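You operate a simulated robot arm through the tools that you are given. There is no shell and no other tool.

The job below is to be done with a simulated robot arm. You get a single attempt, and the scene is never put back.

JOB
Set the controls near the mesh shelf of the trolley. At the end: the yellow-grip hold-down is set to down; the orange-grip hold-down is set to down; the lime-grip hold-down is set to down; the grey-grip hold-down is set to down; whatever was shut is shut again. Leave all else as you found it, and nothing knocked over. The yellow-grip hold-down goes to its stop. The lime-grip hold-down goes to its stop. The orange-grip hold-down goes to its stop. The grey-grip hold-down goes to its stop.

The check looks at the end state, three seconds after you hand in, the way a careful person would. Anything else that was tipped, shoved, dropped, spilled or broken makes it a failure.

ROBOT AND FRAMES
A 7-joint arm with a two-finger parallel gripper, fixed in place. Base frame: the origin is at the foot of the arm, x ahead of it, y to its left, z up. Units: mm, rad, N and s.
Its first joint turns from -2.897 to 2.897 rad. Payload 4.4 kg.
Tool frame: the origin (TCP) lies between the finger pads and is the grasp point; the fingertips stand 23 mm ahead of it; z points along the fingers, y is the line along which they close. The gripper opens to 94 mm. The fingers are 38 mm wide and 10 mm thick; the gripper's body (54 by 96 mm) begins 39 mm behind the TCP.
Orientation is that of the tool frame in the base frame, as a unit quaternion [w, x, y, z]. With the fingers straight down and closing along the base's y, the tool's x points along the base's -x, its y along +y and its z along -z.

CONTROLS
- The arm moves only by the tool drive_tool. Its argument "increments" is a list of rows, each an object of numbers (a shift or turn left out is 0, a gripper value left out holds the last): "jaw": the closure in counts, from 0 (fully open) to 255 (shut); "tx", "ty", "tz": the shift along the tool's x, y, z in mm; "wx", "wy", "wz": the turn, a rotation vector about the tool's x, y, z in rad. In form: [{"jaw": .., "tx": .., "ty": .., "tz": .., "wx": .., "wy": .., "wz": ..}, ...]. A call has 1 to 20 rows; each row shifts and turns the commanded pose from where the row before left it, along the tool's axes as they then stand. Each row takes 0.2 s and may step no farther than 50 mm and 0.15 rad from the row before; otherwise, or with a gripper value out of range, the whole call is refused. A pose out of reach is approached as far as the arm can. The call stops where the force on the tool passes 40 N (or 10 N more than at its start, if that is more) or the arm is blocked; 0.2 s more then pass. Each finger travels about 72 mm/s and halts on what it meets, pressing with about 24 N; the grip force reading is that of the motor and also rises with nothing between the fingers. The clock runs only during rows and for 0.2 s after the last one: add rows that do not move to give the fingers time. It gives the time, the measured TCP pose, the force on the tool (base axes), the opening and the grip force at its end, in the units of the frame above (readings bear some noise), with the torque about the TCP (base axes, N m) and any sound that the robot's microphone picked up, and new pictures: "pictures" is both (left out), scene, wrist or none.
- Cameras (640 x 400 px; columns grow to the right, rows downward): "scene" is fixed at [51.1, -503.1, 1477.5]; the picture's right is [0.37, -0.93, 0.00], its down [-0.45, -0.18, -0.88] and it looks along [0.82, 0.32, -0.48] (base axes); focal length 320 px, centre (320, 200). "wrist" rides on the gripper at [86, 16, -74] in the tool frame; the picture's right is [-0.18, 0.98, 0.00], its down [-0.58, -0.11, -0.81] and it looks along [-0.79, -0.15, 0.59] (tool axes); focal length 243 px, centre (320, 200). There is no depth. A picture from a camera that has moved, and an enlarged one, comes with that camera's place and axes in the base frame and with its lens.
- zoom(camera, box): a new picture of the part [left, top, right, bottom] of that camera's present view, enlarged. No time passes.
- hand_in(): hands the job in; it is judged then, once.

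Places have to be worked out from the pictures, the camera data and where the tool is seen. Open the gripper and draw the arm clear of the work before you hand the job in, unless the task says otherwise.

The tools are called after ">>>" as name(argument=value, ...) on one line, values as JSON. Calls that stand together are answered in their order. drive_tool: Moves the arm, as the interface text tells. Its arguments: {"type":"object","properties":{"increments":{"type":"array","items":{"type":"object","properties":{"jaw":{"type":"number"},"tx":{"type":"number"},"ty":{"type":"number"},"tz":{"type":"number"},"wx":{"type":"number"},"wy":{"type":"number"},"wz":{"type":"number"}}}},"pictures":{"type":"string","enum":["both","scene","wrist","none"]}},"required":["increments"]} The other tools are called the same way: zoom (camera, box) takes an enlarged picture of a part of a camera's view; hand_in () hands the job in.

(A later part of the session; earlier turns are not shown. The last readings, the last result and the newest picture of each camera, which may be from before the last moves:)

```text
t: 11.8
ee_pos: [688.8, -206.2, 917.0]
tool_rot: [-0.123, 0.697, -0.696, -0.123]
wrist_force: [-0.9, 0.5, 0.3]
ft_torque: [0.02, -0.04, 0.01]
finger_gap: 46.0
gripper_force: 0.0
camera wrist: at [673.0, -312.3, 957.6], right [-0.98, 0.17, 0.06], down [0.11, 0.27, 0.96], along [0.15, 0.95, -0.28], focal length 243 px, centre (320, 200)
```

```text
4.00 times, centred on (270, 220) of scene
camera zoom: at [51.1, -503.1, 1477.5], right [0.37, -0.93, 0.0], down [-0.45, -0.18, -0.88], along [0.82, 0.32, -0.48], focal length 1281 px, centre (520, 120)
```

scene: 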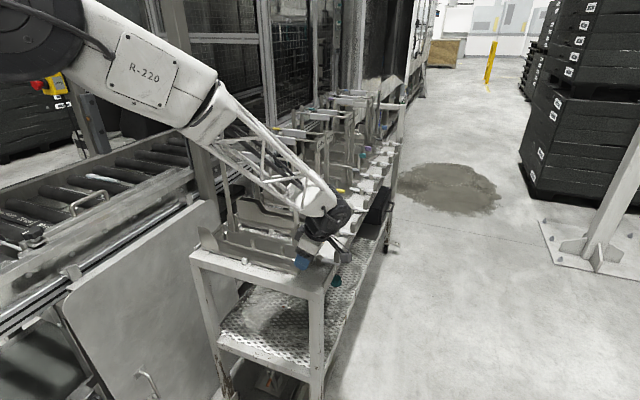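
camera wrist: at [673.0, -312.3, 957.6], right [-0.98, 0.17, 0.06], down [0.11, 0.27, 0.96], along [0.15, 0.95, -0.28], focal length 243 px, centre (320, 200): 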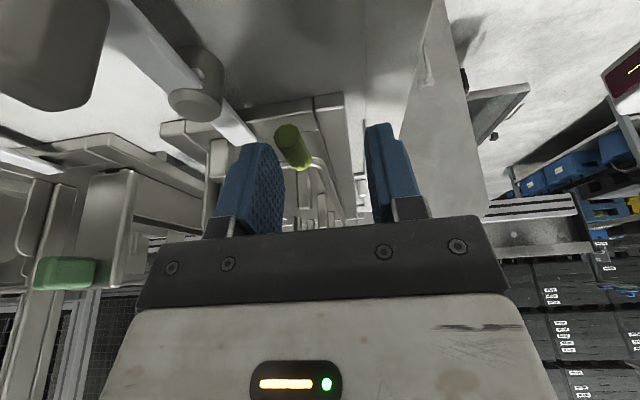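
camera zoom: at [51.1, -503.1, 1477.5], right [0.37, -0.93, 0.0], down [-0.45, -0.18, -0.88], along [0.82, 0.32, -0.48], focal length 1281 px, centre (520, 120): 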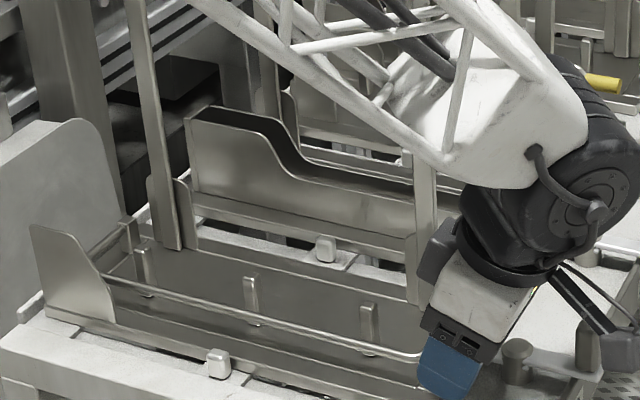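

The bail has dropped low past the pegs on its own; the grip now appears near (700, −194, 888). I'll raise, close the jaws, and then press it from above to seat it at the stop.

>>> drive_tool(increments=[{"tx": -10.3, "tz": -28.2}, {"tx": -10.3, "tz": -28.2}, {"jaw": 255}, {"tx": -9.4, "ty": -11, "tz": 3.4}, {}, {}], pictures="both")

>>> zoom(camera="wrist", box=[180, 0, 460, 175])

>>> zoom(camera="scene", box=[190, 170, 350, 270])

```text
t: 13.2
ee_pos: [701.0, -194.6, 978.8]
tool_rot: [0.123, -0.696, 0.697, 0.123]
wrist_force: [0.0, 0.0, 0.4]
ft_torque: [0.0, -0.01, 0.01]
finger_gap: 0.1
gripper_force: 24.1
camera wrist: at [683.8, -301.7, 1018.5], right [-0.98, 0.17, 0.06], down [0.11, 0.27, 0.96], along [0.15, 0.95, -0.28], focal length 243 px, centre (320, 200)
```

scene: 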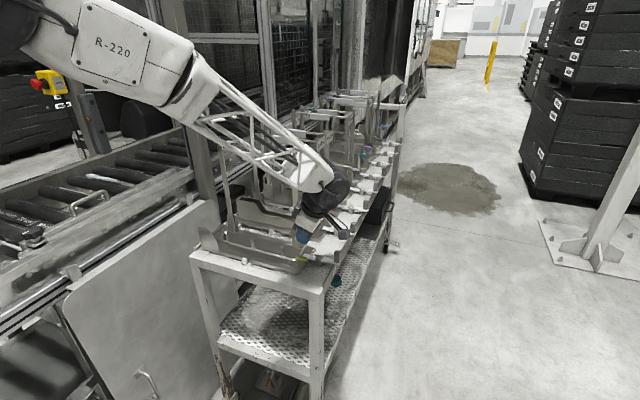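
wrist: 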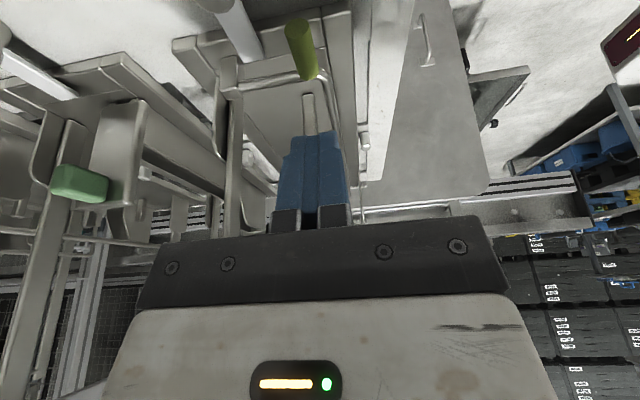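

```text
2.29 times, centred on (320, 88) of wrist
camera zoom: at [683.8, -301.7, 1018.5], right [-0.98, 0.17, 0.06], down [0.11, 0.27, 0.96], along [0.15, 0.95, -0.28], focal length 555 px, centre (320, 457)
```

zoom: 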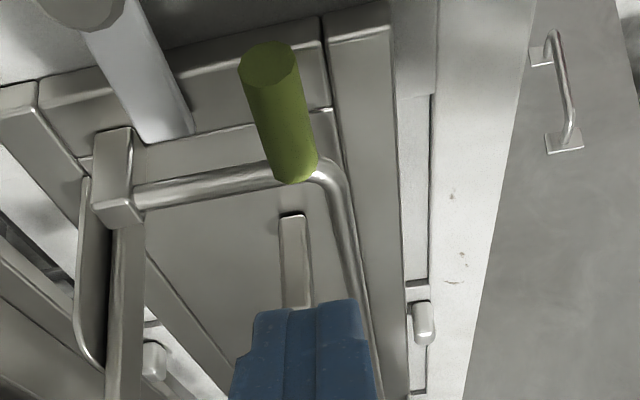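

```text
4.00 times, centred on (270, 220) of scene
camera zoom: at [51.1, -503.1, 1477.5], right [0.37, -0.93, 0.0], down [-0.45, -0.18, -0.88], along [0.82, 0.32, -0.48], focal length 1281 px, centre (520, 120)
```

zoom: 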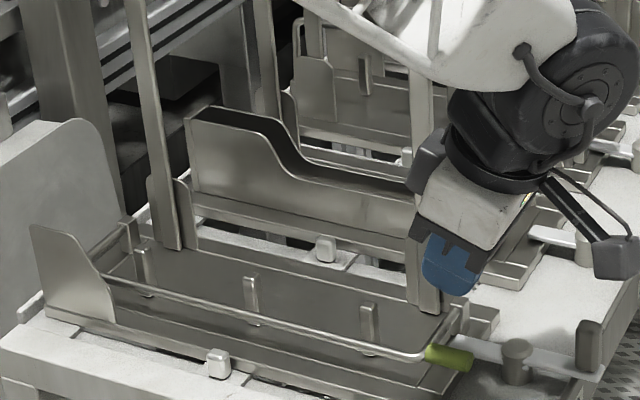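

The bail now lies nearly flat with the grip near (705, −195, 892). I'll lower the closed fingertips onto the grip in small steps.

>>> drive_tool(increments=[{"tx": 6.85, "ty": -3, "tz": 18.8}, {"tx": 6.85, "tz": 18.8}, {"tx": 1.37, "tz": 3.76}, {}], pictures="none")

```text
t: 14.2
ee_pos: [704.1, -193.6, 934.0]
tool_rot: [-0.123, 0.697, -0.696, -0.123]
wrist_force: [0.4, -0.1, -0.3]
ft_torque: [0.0, -0.03, 0.01]
finger_gap: 0.0
gripper_force: 23.6
```

No contact at z 934 yet; I'll continue down in 3 mm steps.

>>> drive_tool(increments=[{"tx": 1.03, "tz": 2.82}, {"tx": 1.03, "tz": 2.82}, {"tx": 1.03, "tz": 2.82}, {}], pictures="none")

```text
t: 15.2
ee_pos: [703.7, -193.8, 924.1]
tool_rot: [-0.123, 0.696, -0.696, -0.123]
wrist_force: [0.0, -0.4, -0.2]
ft_torque: [-0.06, 0.03, 0.02]
finger_gap: 0.0
gripper_force: 24.3
```

>>> drive_tool(increments=[{"tx": 1.03, "tz": 2.82}, {"tx": 1.03, "tz": 2.82}, {}], pictures="both")

>>> zoom(camera="wrist", box=[180, 50, 460, 225])

>>> zoom(camera="scene", box=[230, 200, 350, 275])

```text
t: 16.0
ee_pos: [703.5, -195.2, 918.2]
tool_rot: [-0.123, 0.696, -0.696, -0.124]
wrist_force: [0.0, 0.0, 0.3]
ft_torque: [0.01, -0.05, -0.01]
finger_gap: 0.0
gripper_force: 24.5
camera wrist: at [687.5, -302.0, 958.4], right [-0.98, 0.17, 0.06], down [0.11, 0.27, 0.96], along [0.15, 0.95, -0.28], focal length 243 px, centre (320, 200)
```

scene: 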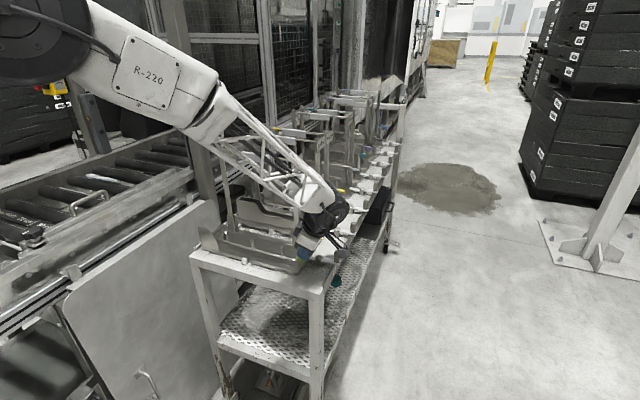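
wrist: 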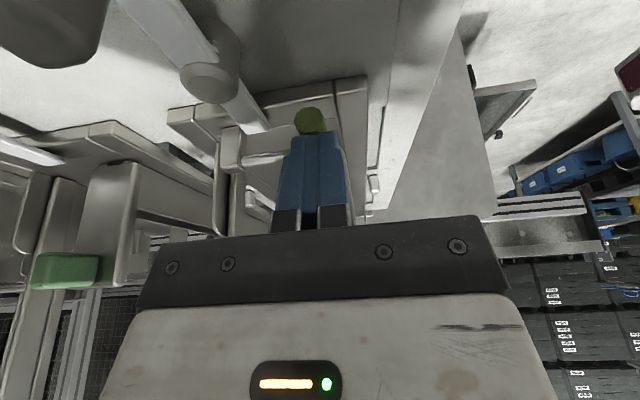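

```text
2.29 times, centred on (320, 138) of wrist
camera zoom: at [687.5, -302.0, 958.4], right [-0.98, 0.17, 0.06], down [0.11, 0.27, 0.96], along [0.15, 0.95, -0.28], focal length 555 px, centre (320, 343)
```

zoom: 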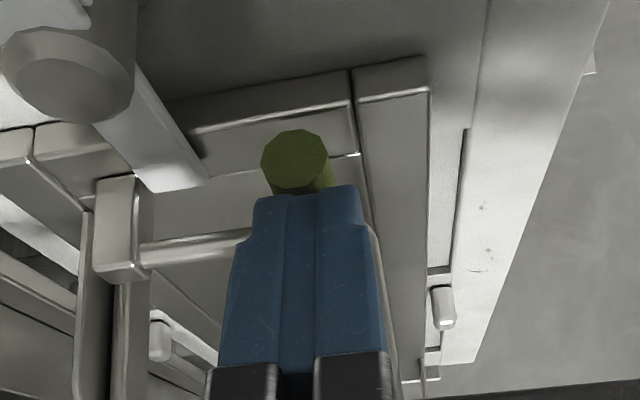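

```text
5.33 times, centred on (290, 238) of scene
camera zoom: at [51.1, -503.1, 1477.5], right [0.37, -0.93, 0.0], down [-0.45, -0.18, -0.88], along [0.82, 0.32, -0.48], focal length 1708 px, centre (480, 0)
```

zoom: 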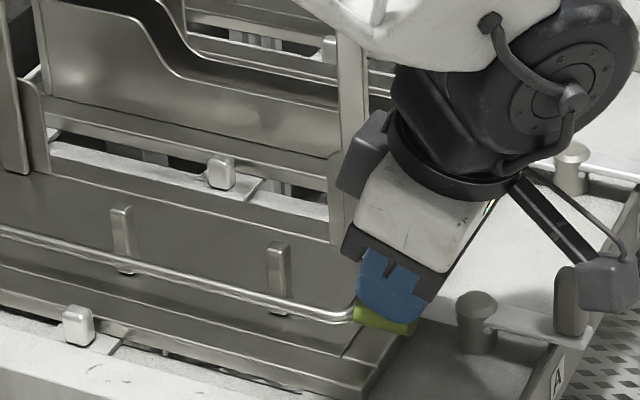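

The fingertips are just above the grip and the camera housing is clear of the latch block. A few more 3 mm steps.

>>> drive_tool(increments=[{"tx": 1.03, "tz": 2.82}, {"tx": 1.03, "tz": 2.82}, {}], pictures="none")

```text
t: 16.6
ee_pos: [705.4, -196.0, 917.8]
tool_rot: [-0.124, 0.697, -0.696, -0.122]
wrist_force: [1.5, -2.3, 5.0]
ft_torque: [-0.09, -0.06, 0.07]
finger_gap: 0.0
gripper_force: 24.4
stopped in row 2: the force on the tool passed its limit at 46 N (the readings are from after the stop); the commanded pose is now the measured one
```

Firm contact at about z 917 with a 46 N spike: the lime bail is solidly on its stop. I'll lift away and look.

>>> drive_tool(increments=[{"tx": -10.3, "tz": -28.2}, {"tx": -13.7, "tz": -37.6}, {"tz": -40}, {}], pictures="both")

>>> zoom(camera="wrist", box=[180, 0, 460, 175])

>>> zoom(camera="scene", box=[190, 190, 350, 290])

```text
t: 17.6
ee_pos: [702.0, -209.0, 1024.1]
tool_rot: [0.124, -0.696, 0.697, 0.122]
wrist_force: [-0.2, 0.1, -0.7]
ft_torque: [-0.01, -0.02, -0.02]
finger_gap: 0.0
gripper_force: 23.8
camera wrist: at [686.0, -316.2, 1065.0], right [-0.98, 0.17, 0.06], down [0.11, 0.27, 0.96], along [0.15, 0.95, -0.28], focal length 243 px, centre (320, 200)
```

scene: 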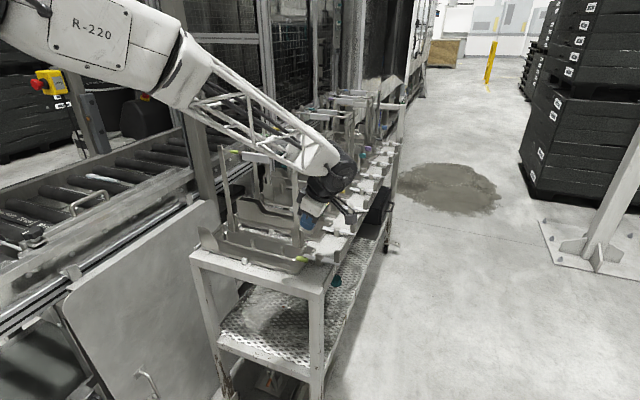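
wrist: 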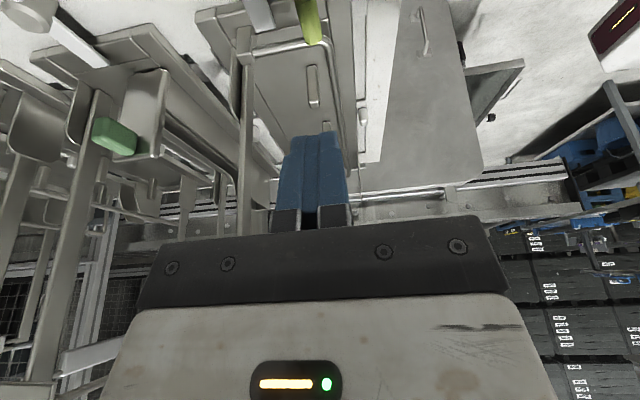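

```text
2.29 times, centred on (320, 88) of wrist
camera zoom: at [686.0, -316.2, 1065.0], right [-0.98, 0.17, 0.06], down [0.11, 0.27, 0.96], along [0.15, 0.95, -0.28], focal length 555 px, centre (320, 457)
```

zoom: 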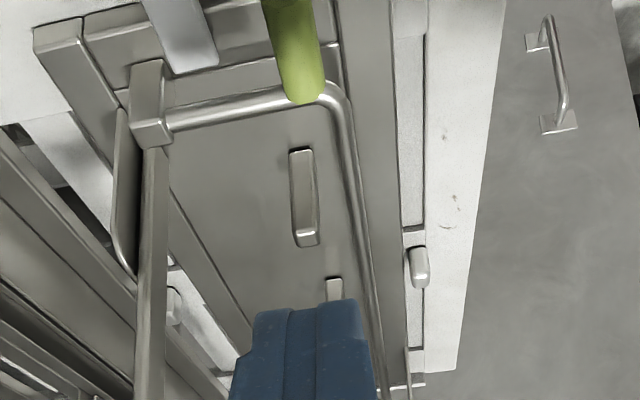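

```text
4.00 times, centred on (270, 240) of scene
camera zoom: at [51.1, -503.1, 1477.5], right [0.37, -0.93, 0.0], down [-0.45, -0.18, -0.88], along [0.82, 0.32, -0.48], focal length 1281 px, centre (520, 40)
```

zoom: 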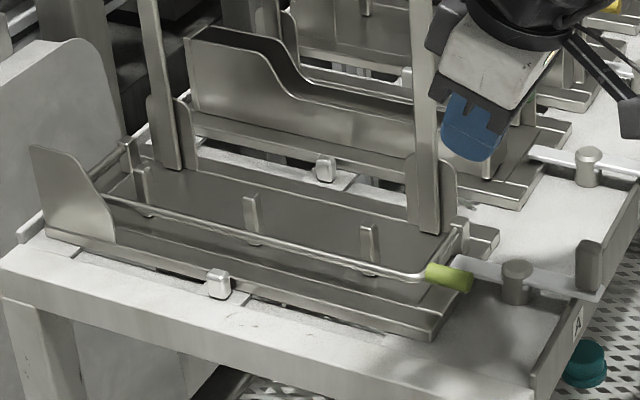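

Lime is flat down. Next is yellow (near (1061, −190, 940)); I'll back out to the aisle, raise a bit and travel along +x.

>>> drive_tool(increments=[{"tx": 30.3, "tz": -34.5, "jaw": 130}, {"tx": 30.3, "tz": -34.5}, {"tx": 30.3, "tz": -34.5}, {"ty": -43}, {"ty": -43}, {"ty": -43}, {"ty": -43}, {"ty": -43}, {"ty": -43}, {}], pictures="both")

>>> zoom(camera="wrist", box=[160, 0, 480, 200])

>>> zoom(camera="scene", box=[260, 120, 420, 220])

```text
t: 19.8
ee_pos: [963.6, -329.3, 1092.4]
tool_rot: [-0.124, 0.697, -0.695, -0.121]
wrist_force: [0.9, -0.4, -0.4]
ft_torque: [-0.01, 0.01, 0.02]
finger_gap: 46.0
gripper_force: 0.1
camera wrist: at [947.5, -435.4, 1132.1], right [-0.98, 0.17, 0.06], down [0.11, 0.27, 0.96], along [0.15, 0.95, -0.28], focal length 243 px, centre (320, 200)
```

scene: 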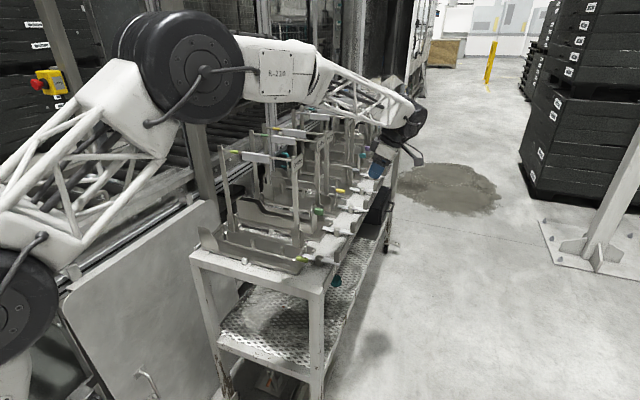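
wrist: 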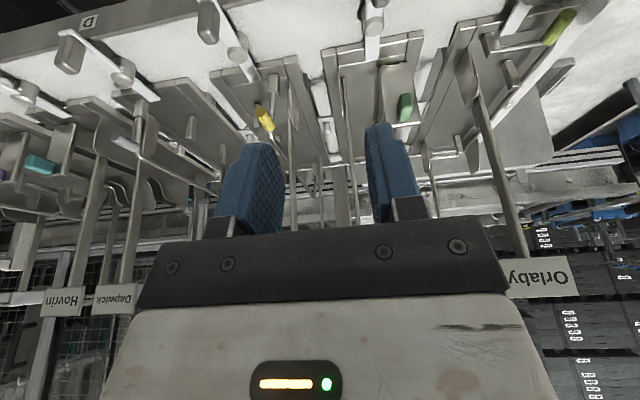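

```text
2.00 times, centred on (320, 100) of wrist
camera zoom: at [947.5, -435.4, 1132.1], right [-0.98, 0.17, 0.06], down [0.11, 0.27, 0.96], along [0.15, 0.95, -0.28], focal length 485 px, centre (320, 400)
```

zoom: 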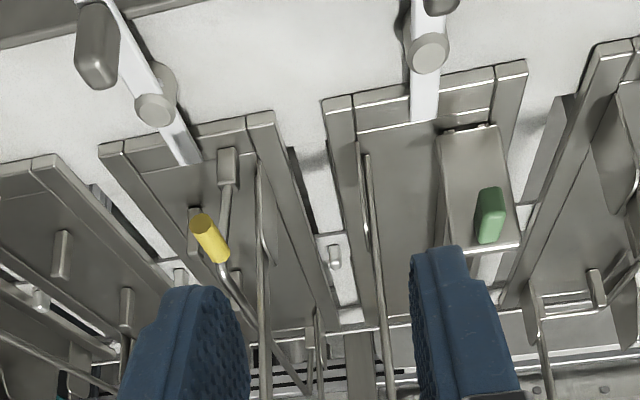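

```text
4.00 times, centred on (340, 170) of scene
camera zoom: at [51.1, -503.1, 1477.5], right [0.37, -0.93, 0.0], down [-0.45, -0.18, -0.88], along [0.82, 0.32, -0.48], focal length 1281 px, centre (240, 320)
```

zoom: 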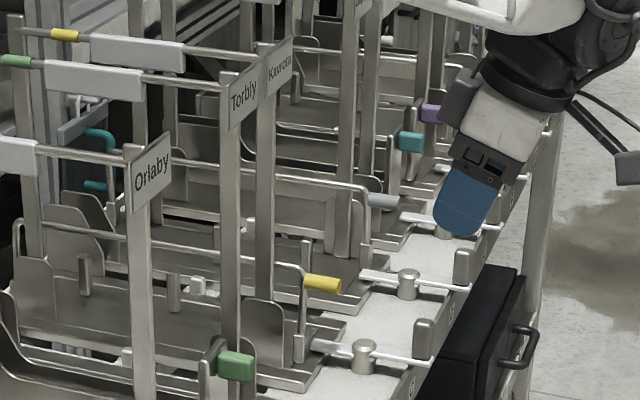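

The yellow bail is mirrored: pegs and latch lie on its +x side, so it folds toward +x. Its grip triangulates to (1046, −195, 950); I'll move to a standoff above it.

>>> drive_tool(increments=[{"ty": -41}, {"ty": -41.4}, {"tx": -22.7, "tz": 35.4}, {"tx": -22.7, "tz": 35.4}, {"tx": -22.6, "tz": 35.3}, {}], pictures="both")

>>> zoom(camera="wrist", box=[180, 0, 460, 175])

>>> zoom(camera="scene", box=[280, 120, 440, 220])

```text
t: 21.1
ee_pos: [1044.8, -230.0, 1015.6]
tool_rot: [-0.124, 0.697, -0.695, -0.122]
wrist_force: [-0.7, -0.1, 0.0]
ft_torque: [-0.01, 0.03, 0.01]
finger_gap: 46.0
gripper_force: 0.0
camera wrist: at [1029.1, -336.0, 1055.9], right [-0.98, 0.17, 0.06], down [0.11, 0.27, 0.96], along [0.15, 0.95, -0.28], focal length 243 px, centre (320, 200)
```

scene: 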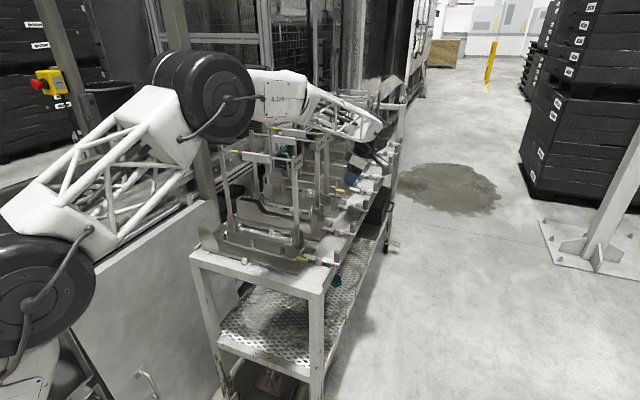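
wrist: 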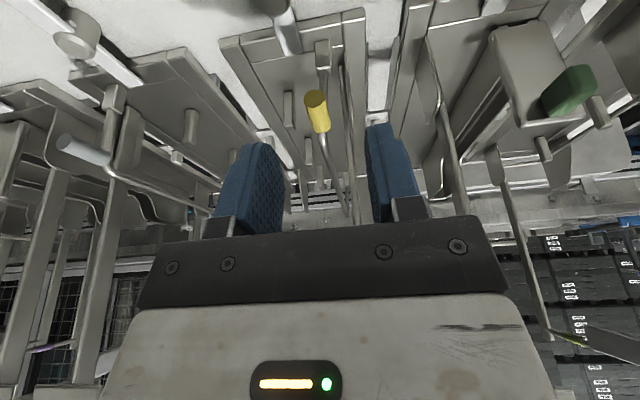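

```text
2.29 times, centred on (320, 88) of wrist
camera zoom: at [1029.1, -336.0, 1055.9], right [-0.98, 0.17, 0.06], down [0.11, 0.27, 0.96], along [0.15, 0.95, -0.28], focal length 555 px, centre (320, 457)
```

zoom: 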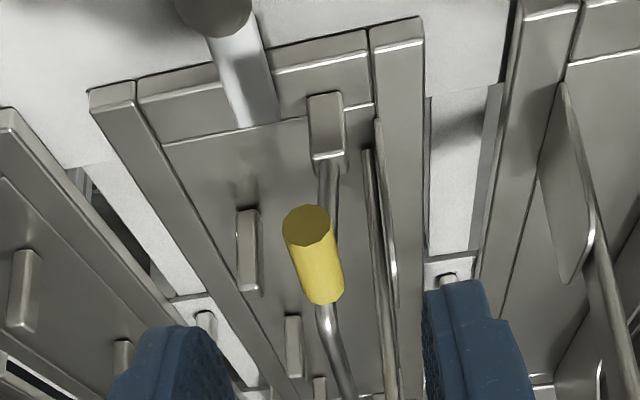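

```text
4.00 times, centred on (360, 170) of scene
camera zoom: at [51.1, -503.1, 1477.5], right [0.37, -0.93, 0.0], down [-0.45, -0.18, -0.88], along [0.82, 0.32, -0.48], focal length 1281 px, centre (160, 320)
```

zoom: 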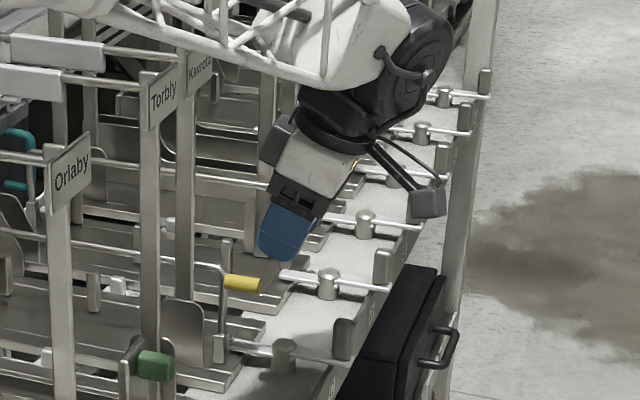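

The view matches the lime geometry mirrored, with the grip centred between the fingers. I'll advance to straddle the yellow grip.

>>> drive_tool(increments=[{"tz": 23, "ty": -0.5}, {"tz": 23, "ty": -0.5}, {"tz": 23}, {}], pictures="both")

>>> zoom(camera="wrist", box=[180, 50, 460, 225])

>>> zoom(camera="scene", box=[220, 90, 420, 215])

```text
t: 22.1
ee_pos: [1045.0, -206.9, 950.3]
tool_rot: [-0.124, 0.697, -0.696, -0.123]
wrist_force: [-0.2, -0.2, 0.6]
ft_torque: [0.03, -0.02, 0.0]
finger_gap: 46.0
gripper_force: 0.1
camera wrist: at [1028.5, -312.6, 990.2], right [-0.98, 0.17, 0.06], down [0.11, 0.27, 0.96], along [0.15, 0.95, -0.28], focal length 243 px, centre (320, 200)
```

scene: 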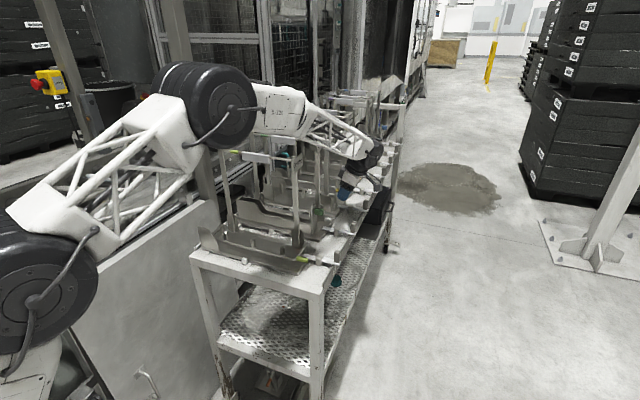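
wrist: 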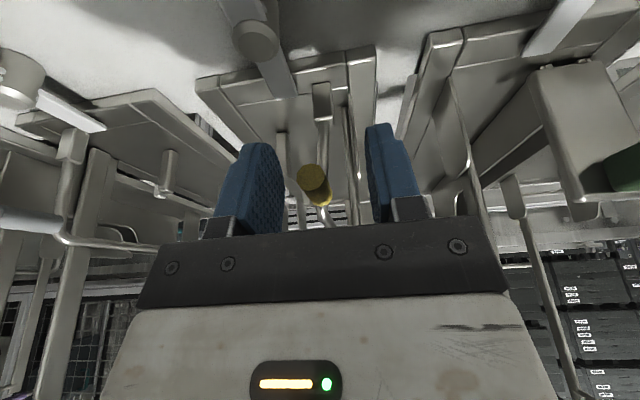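

```text
2.29 times, centred on (320, 138) of wrist
camera zoom: at [1028.5, -312.6, 990.2], right [-0.98, 0.17, 0.06], down [0.11, 0.27, 0.96], along [0.15, 0.95, -0.28], focal length 555 px, centre (320, 343)
```

zoom: 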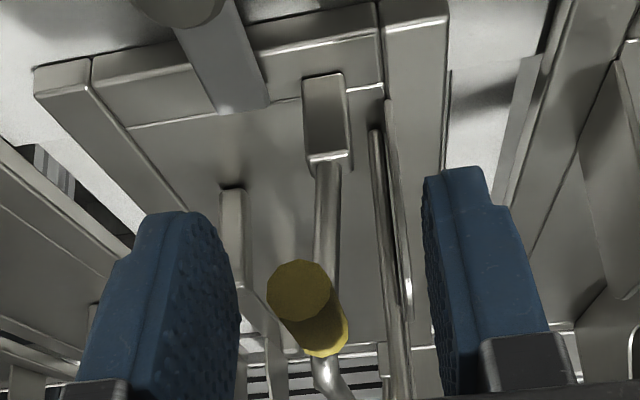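

```text
3.20 times, centred on (320, 152) of scene
camera zoom: at [51.1, -503.1, 1477.5], right [0.37, -0.93, 0.0], down [-0.45, -0.18, -0.88], along [0.82, 0.32, -0.48], focal length 1025 px, centre (320, 352)
```

zoom: 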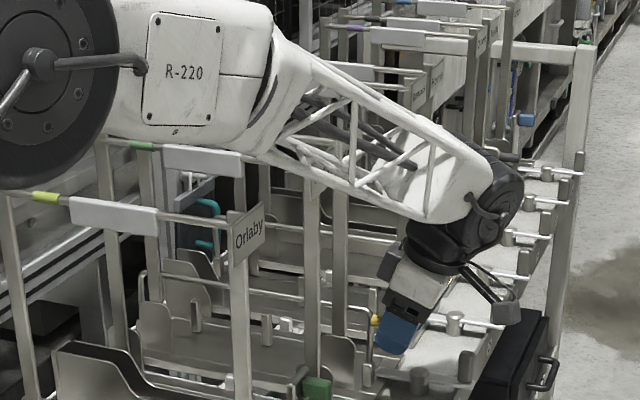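

Fingers are around the yellow grip with no contact force. I'll narrow the cage and push toward +x for the first 20°.

>>> drive_tool(increments=[{"jaw": 170}, {"tx": 0.4, "ty": -10.2, "tz": 1}, {"tx": 0.4, "ty": -10.2, "tz": 1}, {"tx": 0.4, "ty": -10.1, "tz": 1.1}, {}], pictures="both")

>>> zoom(camera="wrist", box=[180, 50, 460, 225])

>>> zoom(camera="scene", box=[220, 90, 420, 215])

```text
t: 23.4
ee_pos: [1076.2, -207.1, 947.6]
tool_rot: [-0.124, 0.697, -0.696, -0.122]
wrist_force: [0.9, 0.6, 0.4]
ft_torque: [-0.03, 0.02, 0.03]
finger_gap: 31.1
gripper_force: 0.0
camera wrist: at [1059.3, -313.1, 988.2], right [-0.98, 0.17, 0.06], down [0.1, 0.27, 0.96], along [0.15, 0.95, -0.28], focal length 243 px, centre (320, 200)
```

scene: 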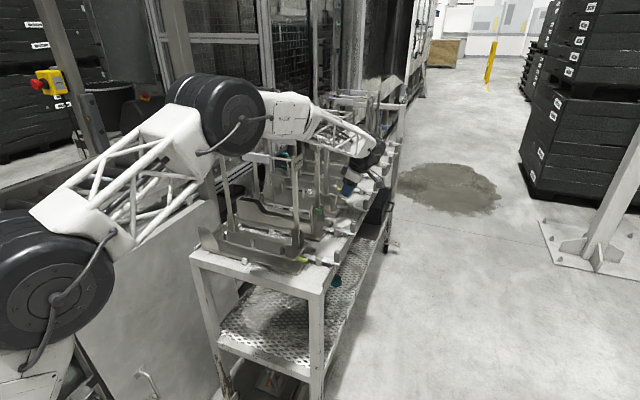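
wrist: 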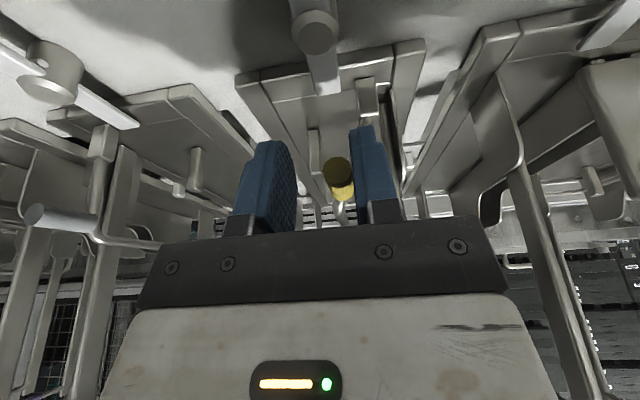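

```text
2.29 times, centred on (320, 138) of wrist
camera zoom: at [1059.3, -313.1, 988.2], right [-0.98, 0.17, 0.06], down [0.1, 0.27, 0.96], along [0.15, 0.95, -0.28], focal length 555 px, centre (320, 343)
```

zoom: 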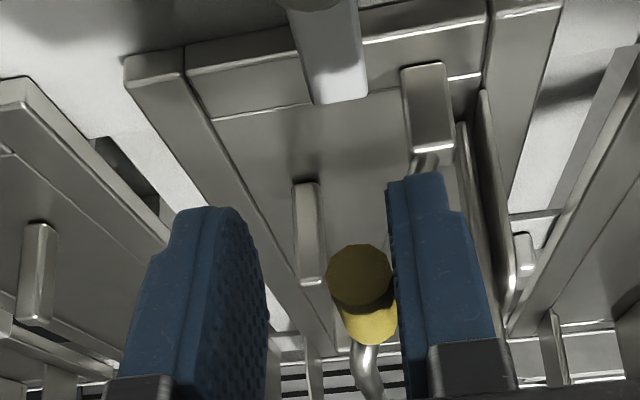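

```text
3.20 times, centred on (320, 152) of scene
camera zoom: at [51.1, -503.1, 1477.5], right [0.37, -0.93, 0.0], down [-0.45, -0.18, -0.88], along [0.82, 0.32, -0.48], focal length 1025 px, centre (320, 352)
```

zoom: 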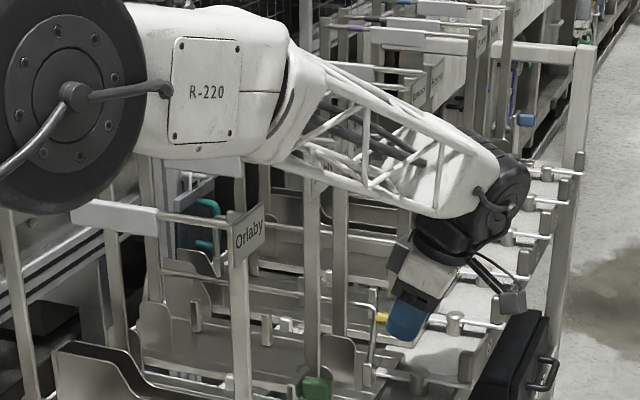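

The yellow bail moves with the finger, force near zero. Continuing the arc to ~45°, watching for it to drop.

>>> drive_tool(increments=[{"tx": 2, "ty": -10.5, "tz": 5.6}, {"tx": 2.1, "ty": -10.5, "tz": 5.7}, {}], pictures="both")

>>> zoom(camera="wrist", box=[180, 50, 460, 225])

>>> zoom(camera="scene", box=[220, 90, 420, 215])

```text
t: 24.1
ee_pos: [1098.5, -205.7, 937.0]
tool_rot: [-0.123, 0.697, -0.696, -0.122]
wrist_force: [1.0, -0.9, -0.1]
ft_torque: [-0.05, -0.02, -0.01]
finger_gap: 31.1
gripper_force: 0.1
camera wrist: at [1081.2, -313.0, 976.3], right [-0.98, 0.17, 0.06], down [0.11, 0.27, 0.96], along [0.15, 0.95, -0.28], focal length 243 px, centre (320, 200)
```

scene: 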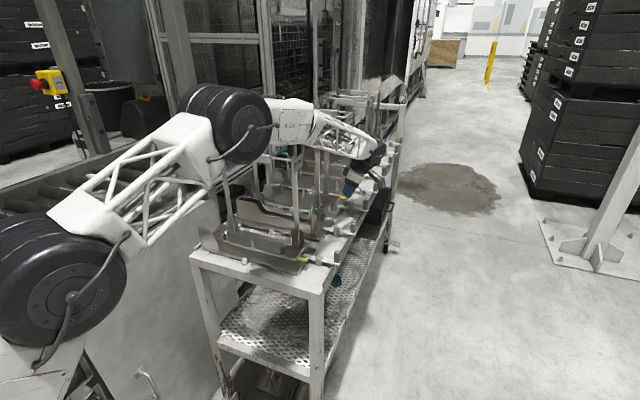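
wrist: 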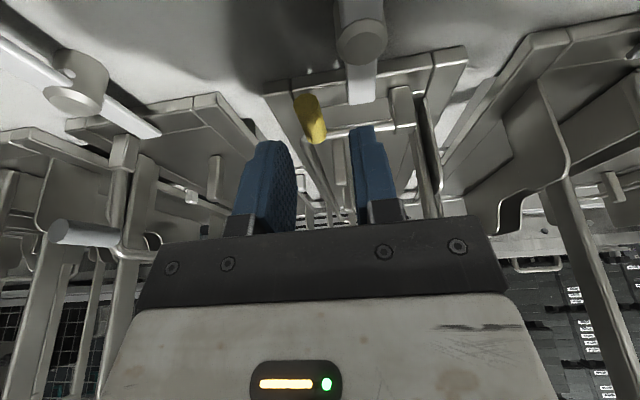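

```text
2.29 times, centred on (320, 138) of wrist
camera zoom: at [1081.2, -313.0, 976.3], right [-0.98, 0.17, 0.06], down [0.11, 0.27, 0.96], along [0.15, 0.95, -0.28], focal length 555 px, centre (320, 343)
```

zoom: 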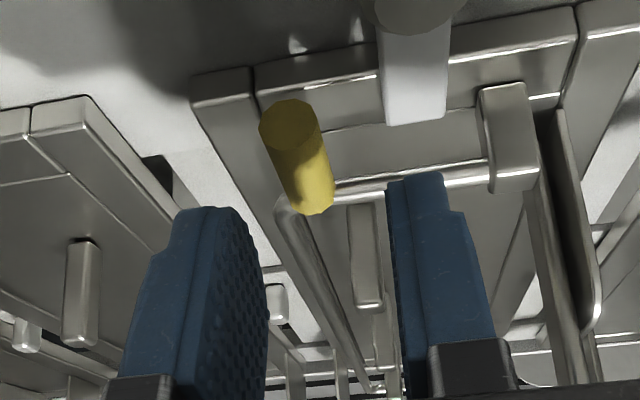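

```text
3.20 times, centred on (320, 152) of scene
camera zoom: at [51.1, -503.1, 1477.5], right [0.37, -0.93, 0.0], down [-0.45, -0.18, -0.88], along [0.82, 0.32, -0.48], focal length 1025 px, centre (320, 352)
```

zoom: 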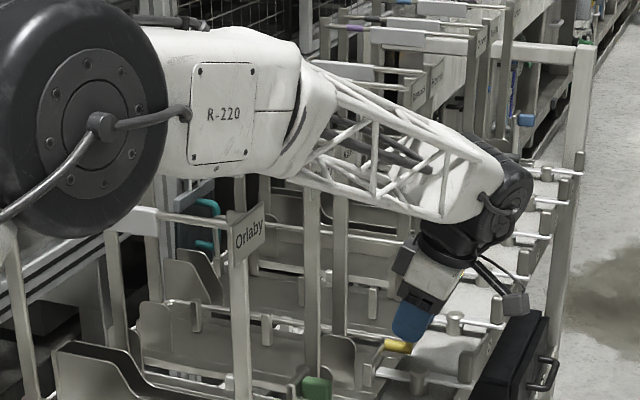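

The yellow bail has dropped flat on its own; its grip is near (1103, −195, 892). I'll raise, close the fingers, and press it down to its stop.

>>> drive_tool(increments=[{"tx": -15.4, "tz": -42.3}, {"jaw": 255, "tx": -10.3, "ty": -4.5, "tz": 3.8}, {}, {"tx": 9.1, "tz": 25}, {"tx": 9.1, "tz": 25}, {}], pictures="both")

>>> zoom(camera="wrist", box=[180, 50, 460, 225])

```text
t: 25.6
ee_pos: [1102.3, -193.2, 928.4]
tool_rot: [-0.125, 0.697, -0.696, -0.122]
wrist_force: [0.4, -0.1, -0.1]
ft_torque: [-0.02, 0.01, 0.01]
finger_gap: 0.0
gripper_force: 24.0
camera wrist: at [1086.3, -300.8, 968.5], right [-0.98, 0.17, 0.06], down [0.11, 0.27, 0.96], along [0.15, 0.95, -0.28], focal length 243 px, centre (320, 200)
```

scene: 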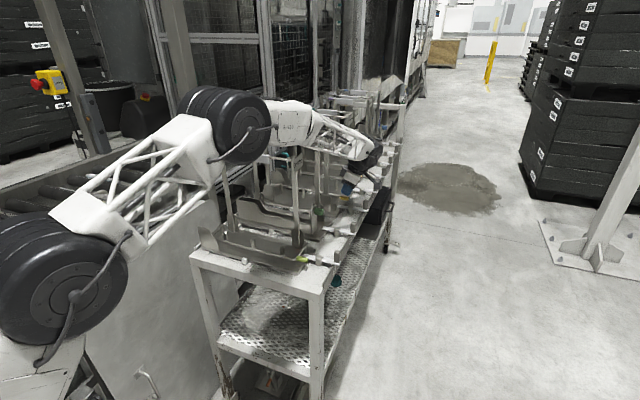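
wrist: 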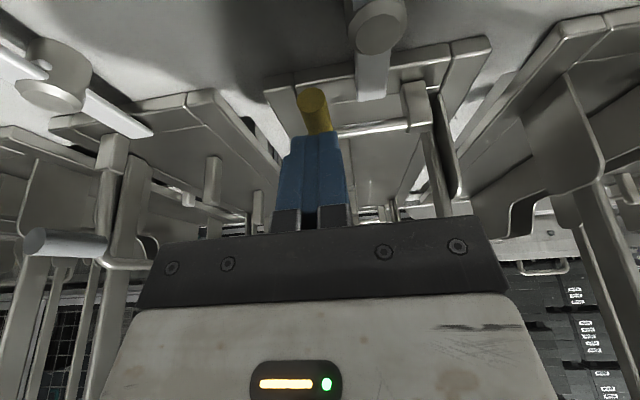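

```text
2.29 times, centred on (320, 138) of wrist
camera zoom: at [1086.3, -300.8, 968.5], right [-0.98, 0.17, 0.06], down [0.11, 0.27, 0.96], along [0.15, 0.95, -0.28], focal length 555 px, centre (320, 343)
```

zoom: 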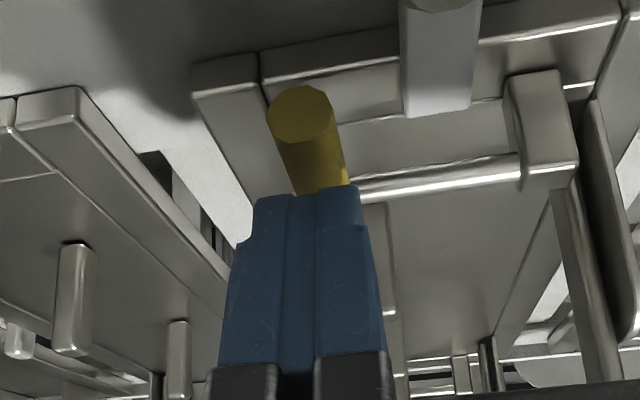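

Fingertips are right above the yellow grip. Pressing down in small steps.

>>> drive_tool(increments=[{"tx": 0.86, "tz": 2.35}, {"tx": 0.86, "tz": 2.35}, {"tx": 0.86, "tz": 2.35}, {}], pictures="none")

>>> drive_tool(increments=[{"tx": 0.52, "tz": 1.41}, {"tx": 0.52, "tz": 1.41}, {}], pictures="none")

```text
t: 26.6
ee_pos: [1102.5, -195.7, 920.8]
tool_rot: [-0.124, 0.696, -0.696, -0.122]
wrist_force: [0.9, 0.0, 0.1]
ft_torque: [-0.03, 0.04, -0.02]
finger_gap: 0.0
gripper_force: 24.2
```

```text
t: 27.4
ee_pos: [1102.6, -194.8, 916.7]
tool_rot: [-0.125, 0.697, -0.696, -0.121]
wrist_force: [0.1, -1.8, 11.3]
ft_torque: [-0.03, 0.06, -0.17]
finger_gap: 0.0
gripper_force: 23.6
```

Contact with 11 N at z 917. One more millimetre to confirm it is a hard stop, then I'll withdraw.

>>> drive_tool(increments=[{"tx": 0.34, "tz": 0.94}, {}], pictures="none")

>>> drive_tool(increments=[{"tx": -10.3, "tz": -28.2}, {"tx": -10.3, "tz": -28.2}, {"tz": -40}, {}], pictures="both")

>>> zoom(camera="wrist", box=[160, 0, 480, 200])

>>> zoom(camera="wrist", box=[0, 60, 224, 200])

>>> zoom(camera="scene", box=[260, 120, 420, 220])

```text
t: 27.9
ee_pos: [1102.8, -196.8, 917.4]
tool_rot: [0.126, -0.696, 0.697, 0.12]
wrist_force: [6.5, -7.3, 24.0]
ft_torque: [-0.19, -0.13, -0.2]
finger_gap: 0.0
gripper_force: 23.7
```

```text
t: 28.9
ee_pos: [1101.7, -209.5, 1013.4]
tool_rot: [-0.124, 0.697, -0.696, -0.122]
wrist_force: [-0.4, 0.2, 0.3]
ft_torque: [0.02, 0.04, 0.0]
finger_gap: 0.1
gripper_force: 24.0
camera wrist: at [1086.9, -316.8, 1053.8], right [-0.98, 0.17, 0.06], down [0.11, 0.27, 0.96], along [0.15, 0.95, -0.28], focal length 243 px, centre (320, 200)
```

scene: 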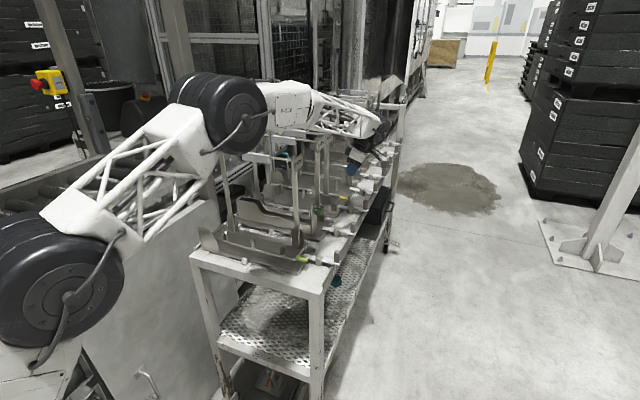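
wrist: 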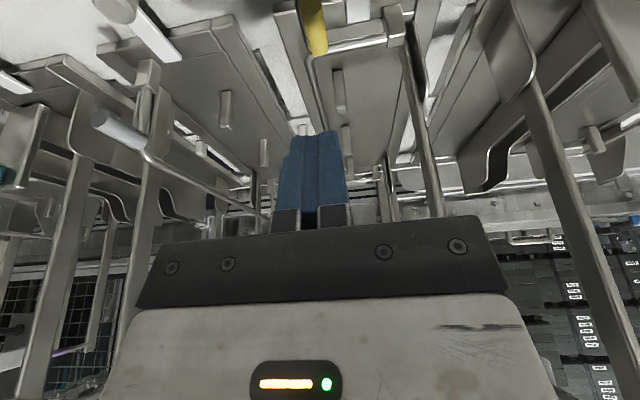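

```text
2.00 times, centred on (320, 100) of wrist
camera zoom: at [1086.9, -316.8, 1053.8], right [-0.98, 0.17, 0.06], down [0.11, 0.27, 0.96], along [0.15, 0.95, -0.28], focal length 485 px, centre (320, 400)
```

zoom: 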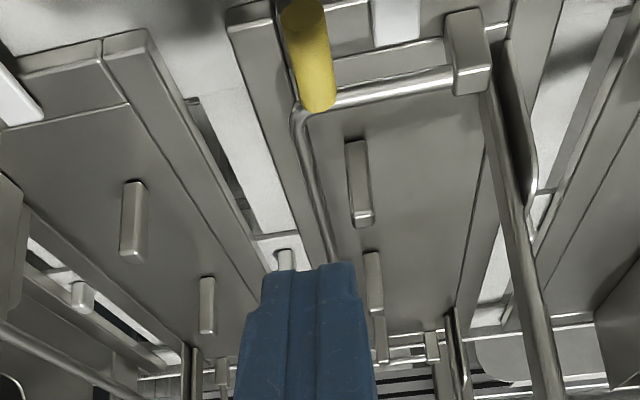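

```text
2.86 times, centred on (112, 130) of wrist
camera zoom: at [1086.9, -316.8, 1053.8], right [-0.98, 0.17, 0.06], down [0.11, 0.27, 0.96], along [0.15, 0.95, -0.28], focal length 693 px, centre (914, 400)
```

zoom: 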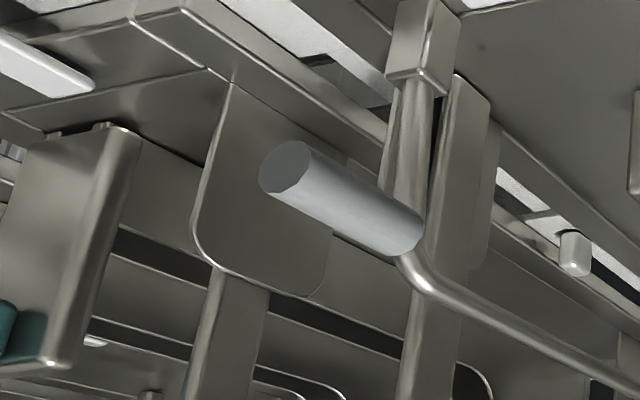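

```text
4.00 times, centred on (340, 170) of scene
camera zoom: at [51.1, -503.1, 1477.5], right [0.37, -0.93, 0.0], down [-0.45, -0.18, -0.88], along [0.82, 0.32, -0.48], focal length 1281 px, centre (240, 320)
```

zoom: 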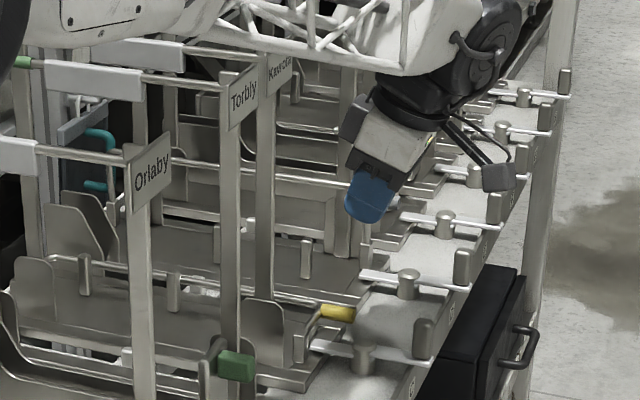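

Yellow is on its stop. The grey grip is near (1240, −196, 953) and folds toward −x; to shorten the reach I'll back off and turn the tool forward so closed fingers can hook behind the grip from its +x/upper side.

>>> drive_tool(increments=[{"tz": -40}, {"tz": -40}, {"wx": 0.129, "wy": 0.0087, "wz": -0.0439}, {"wx": 0.129, "wy": 0.0087, "wz": -0.0439}, {"wx": 0.129, "wy": 0.0087, "wz": -0.0439}, {"wx": 0.129, "wy": 0.0087, "wz": -0.0439}, {"wx": 0.129, "wy": 0.0087, "wz": -0.0439}, {}], pictures="both")

>>> zoom(camera="wrist", box=[100, 0, 420, 200])

>>> zoom(camera="scene", box=[260, 80, 420, 180])

```text
t: 30.8
ee_pos: [1101.8, -236.7, 1089.1]
tool_rot: [-0.336, 0.695, -0.621, 0.134]
wrist_force: [0.0, -0.3, -0.4]
ft_torque: [-0.01, 0.0, 0.04]
finger_gap: 0.2
gripper_force: 24.0
camera wrist: at [1059.7, -341.3, 1113.4], right [-0.8, 0.17, -0.58], down [-0.51, 0.31, 0.8], along [0.32, 0.93, -0.16], focal length 243 px, centre (320, 200)
```

scene: 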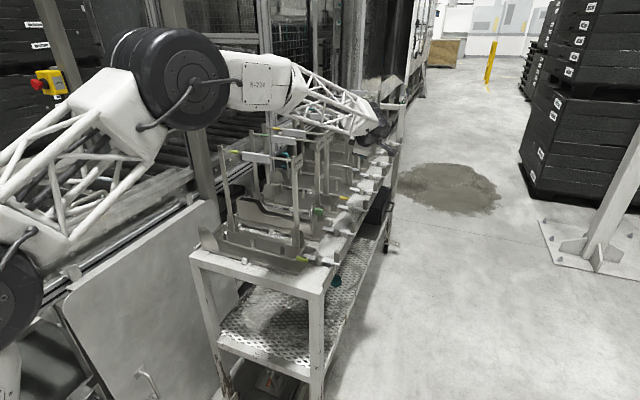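
wrist: 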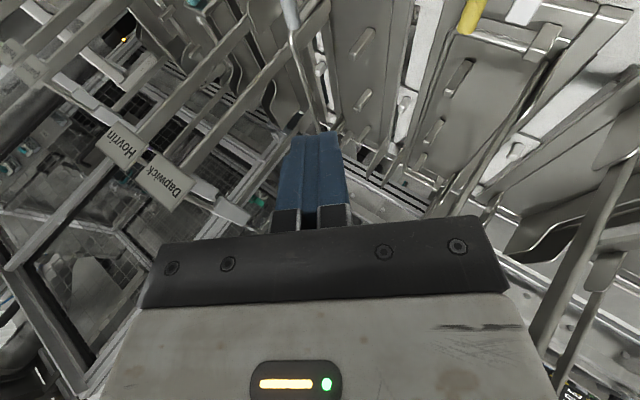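

```text
2.00 times, centred on (260, 100) of wrist
camera zoom: at [1059.7, -341.3, 1113.4], right [-0.8, 0.17, -0.58], down [-0.51, 0.31, 0.8], along [0.32, 0.93, -0.16], focal length 485 px, centre (440, 400)
```

zoom: 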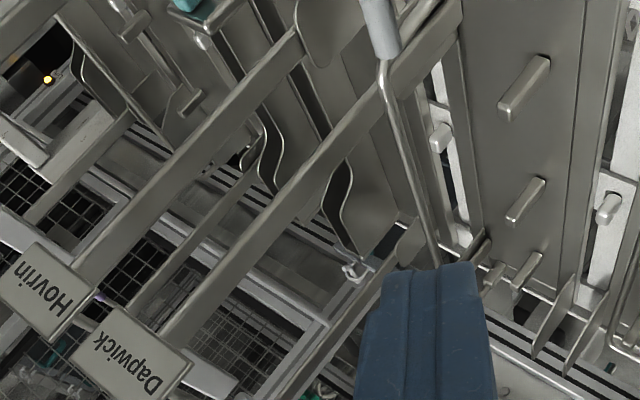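

```text
4.00 times, centred on (340, 130) of scene
camera zoom: at [51.1, -503.1, 1477.5], right [0.37, -0.93, 0.0], down [-0.45, -0.18, -0.88], along [0.82, 0.32, -0.48], focal length 1281 px, centre (240, 480)
```

zoom: 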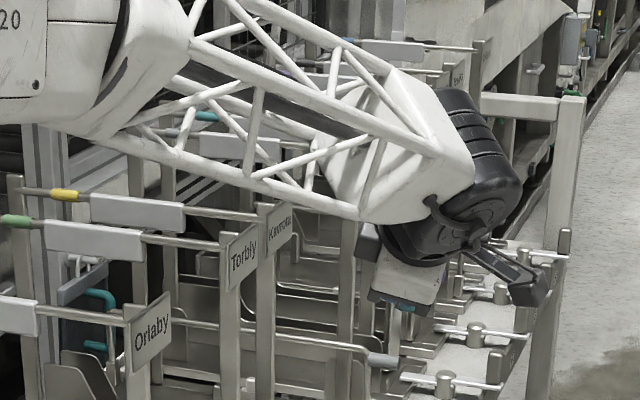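

The tool is now angled forward as intended. I'll move closer along the aisle side to look at the grey grip's surroundings.

>>> drive_tool(increments=[{"tx": 15.7, "ty": -19.3, "tz": 24.5}, {"tx": 15.7, "ty": -19.3, "tz": 24.5}, {"tx": 15.7, "ty": -19.3, "tz": 24.5}, {}], pictures="both")

>>> zoom(camera="wrist", box=[160, 0, 480, 200])

>>> zoom(camera="scene", box=[300, 100, 420, 175])

```text
t: 31.8
ee_pos: [1198.5, -259.7, 1059.3]
tool_rot: [-0.336, 0.694, -0.622, 0.133]
wrist_force: [0.1, 0.0, 0.3]
ft_torque: [0.03, -0.04, -0.01]
finger_gap: 0.0
gripper_force: 23.8
camera wrist: at [1156.6, -364.4, 1084.0], right [-0.8, 0.17, -0.58], down [-0.51, 0.31, 0.8], along [0.32, 0.93, -0.16], focal length 243 px, centre (320, 200)
```

scene: 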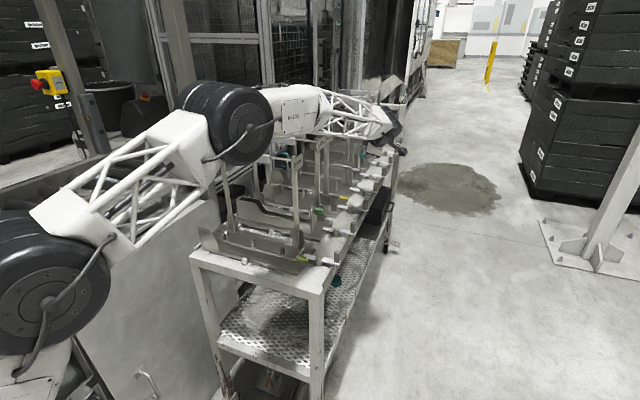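
wrist: 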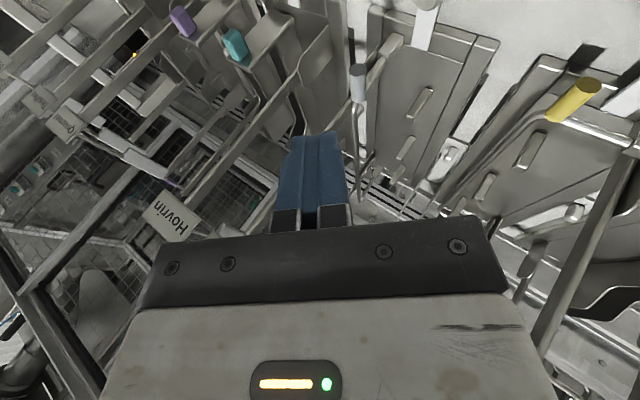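

```text
2.00 times, centred on (320, 100) of wrist
camera zoom: at [1156.6, -364.4, 1084.0], right [-0.8, 0.17, -0.58], down [-0.51, 0.31, 0.8], along [0.32, 0.93, -0.16], focal length 485 px, centre (320, 400)
```

zoom: 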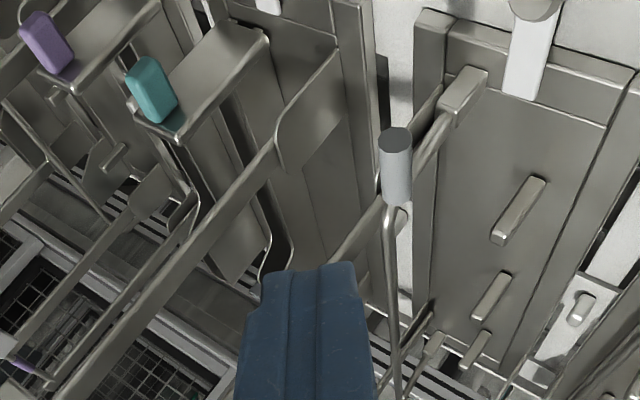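

```text
5.33 times, centred on (360, 138) of scene
camera zoom: at [51.1, -503.1, 1477.5], right [0.37, -0.93, 0.0], down [-0.45, -0.18, -0.88], along [0.82, 0.32, -0.48], focal length 1708 px, centre (107, 533)
```

zoom: 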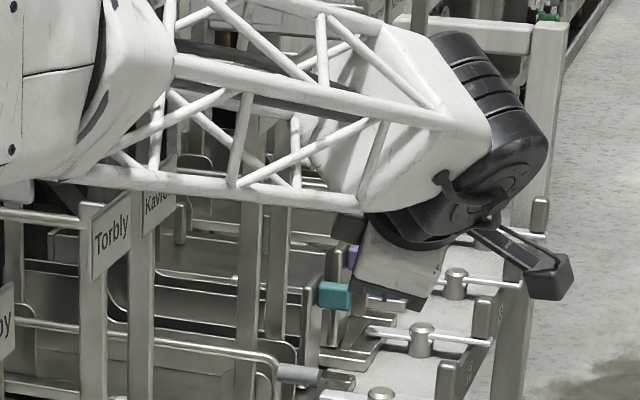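

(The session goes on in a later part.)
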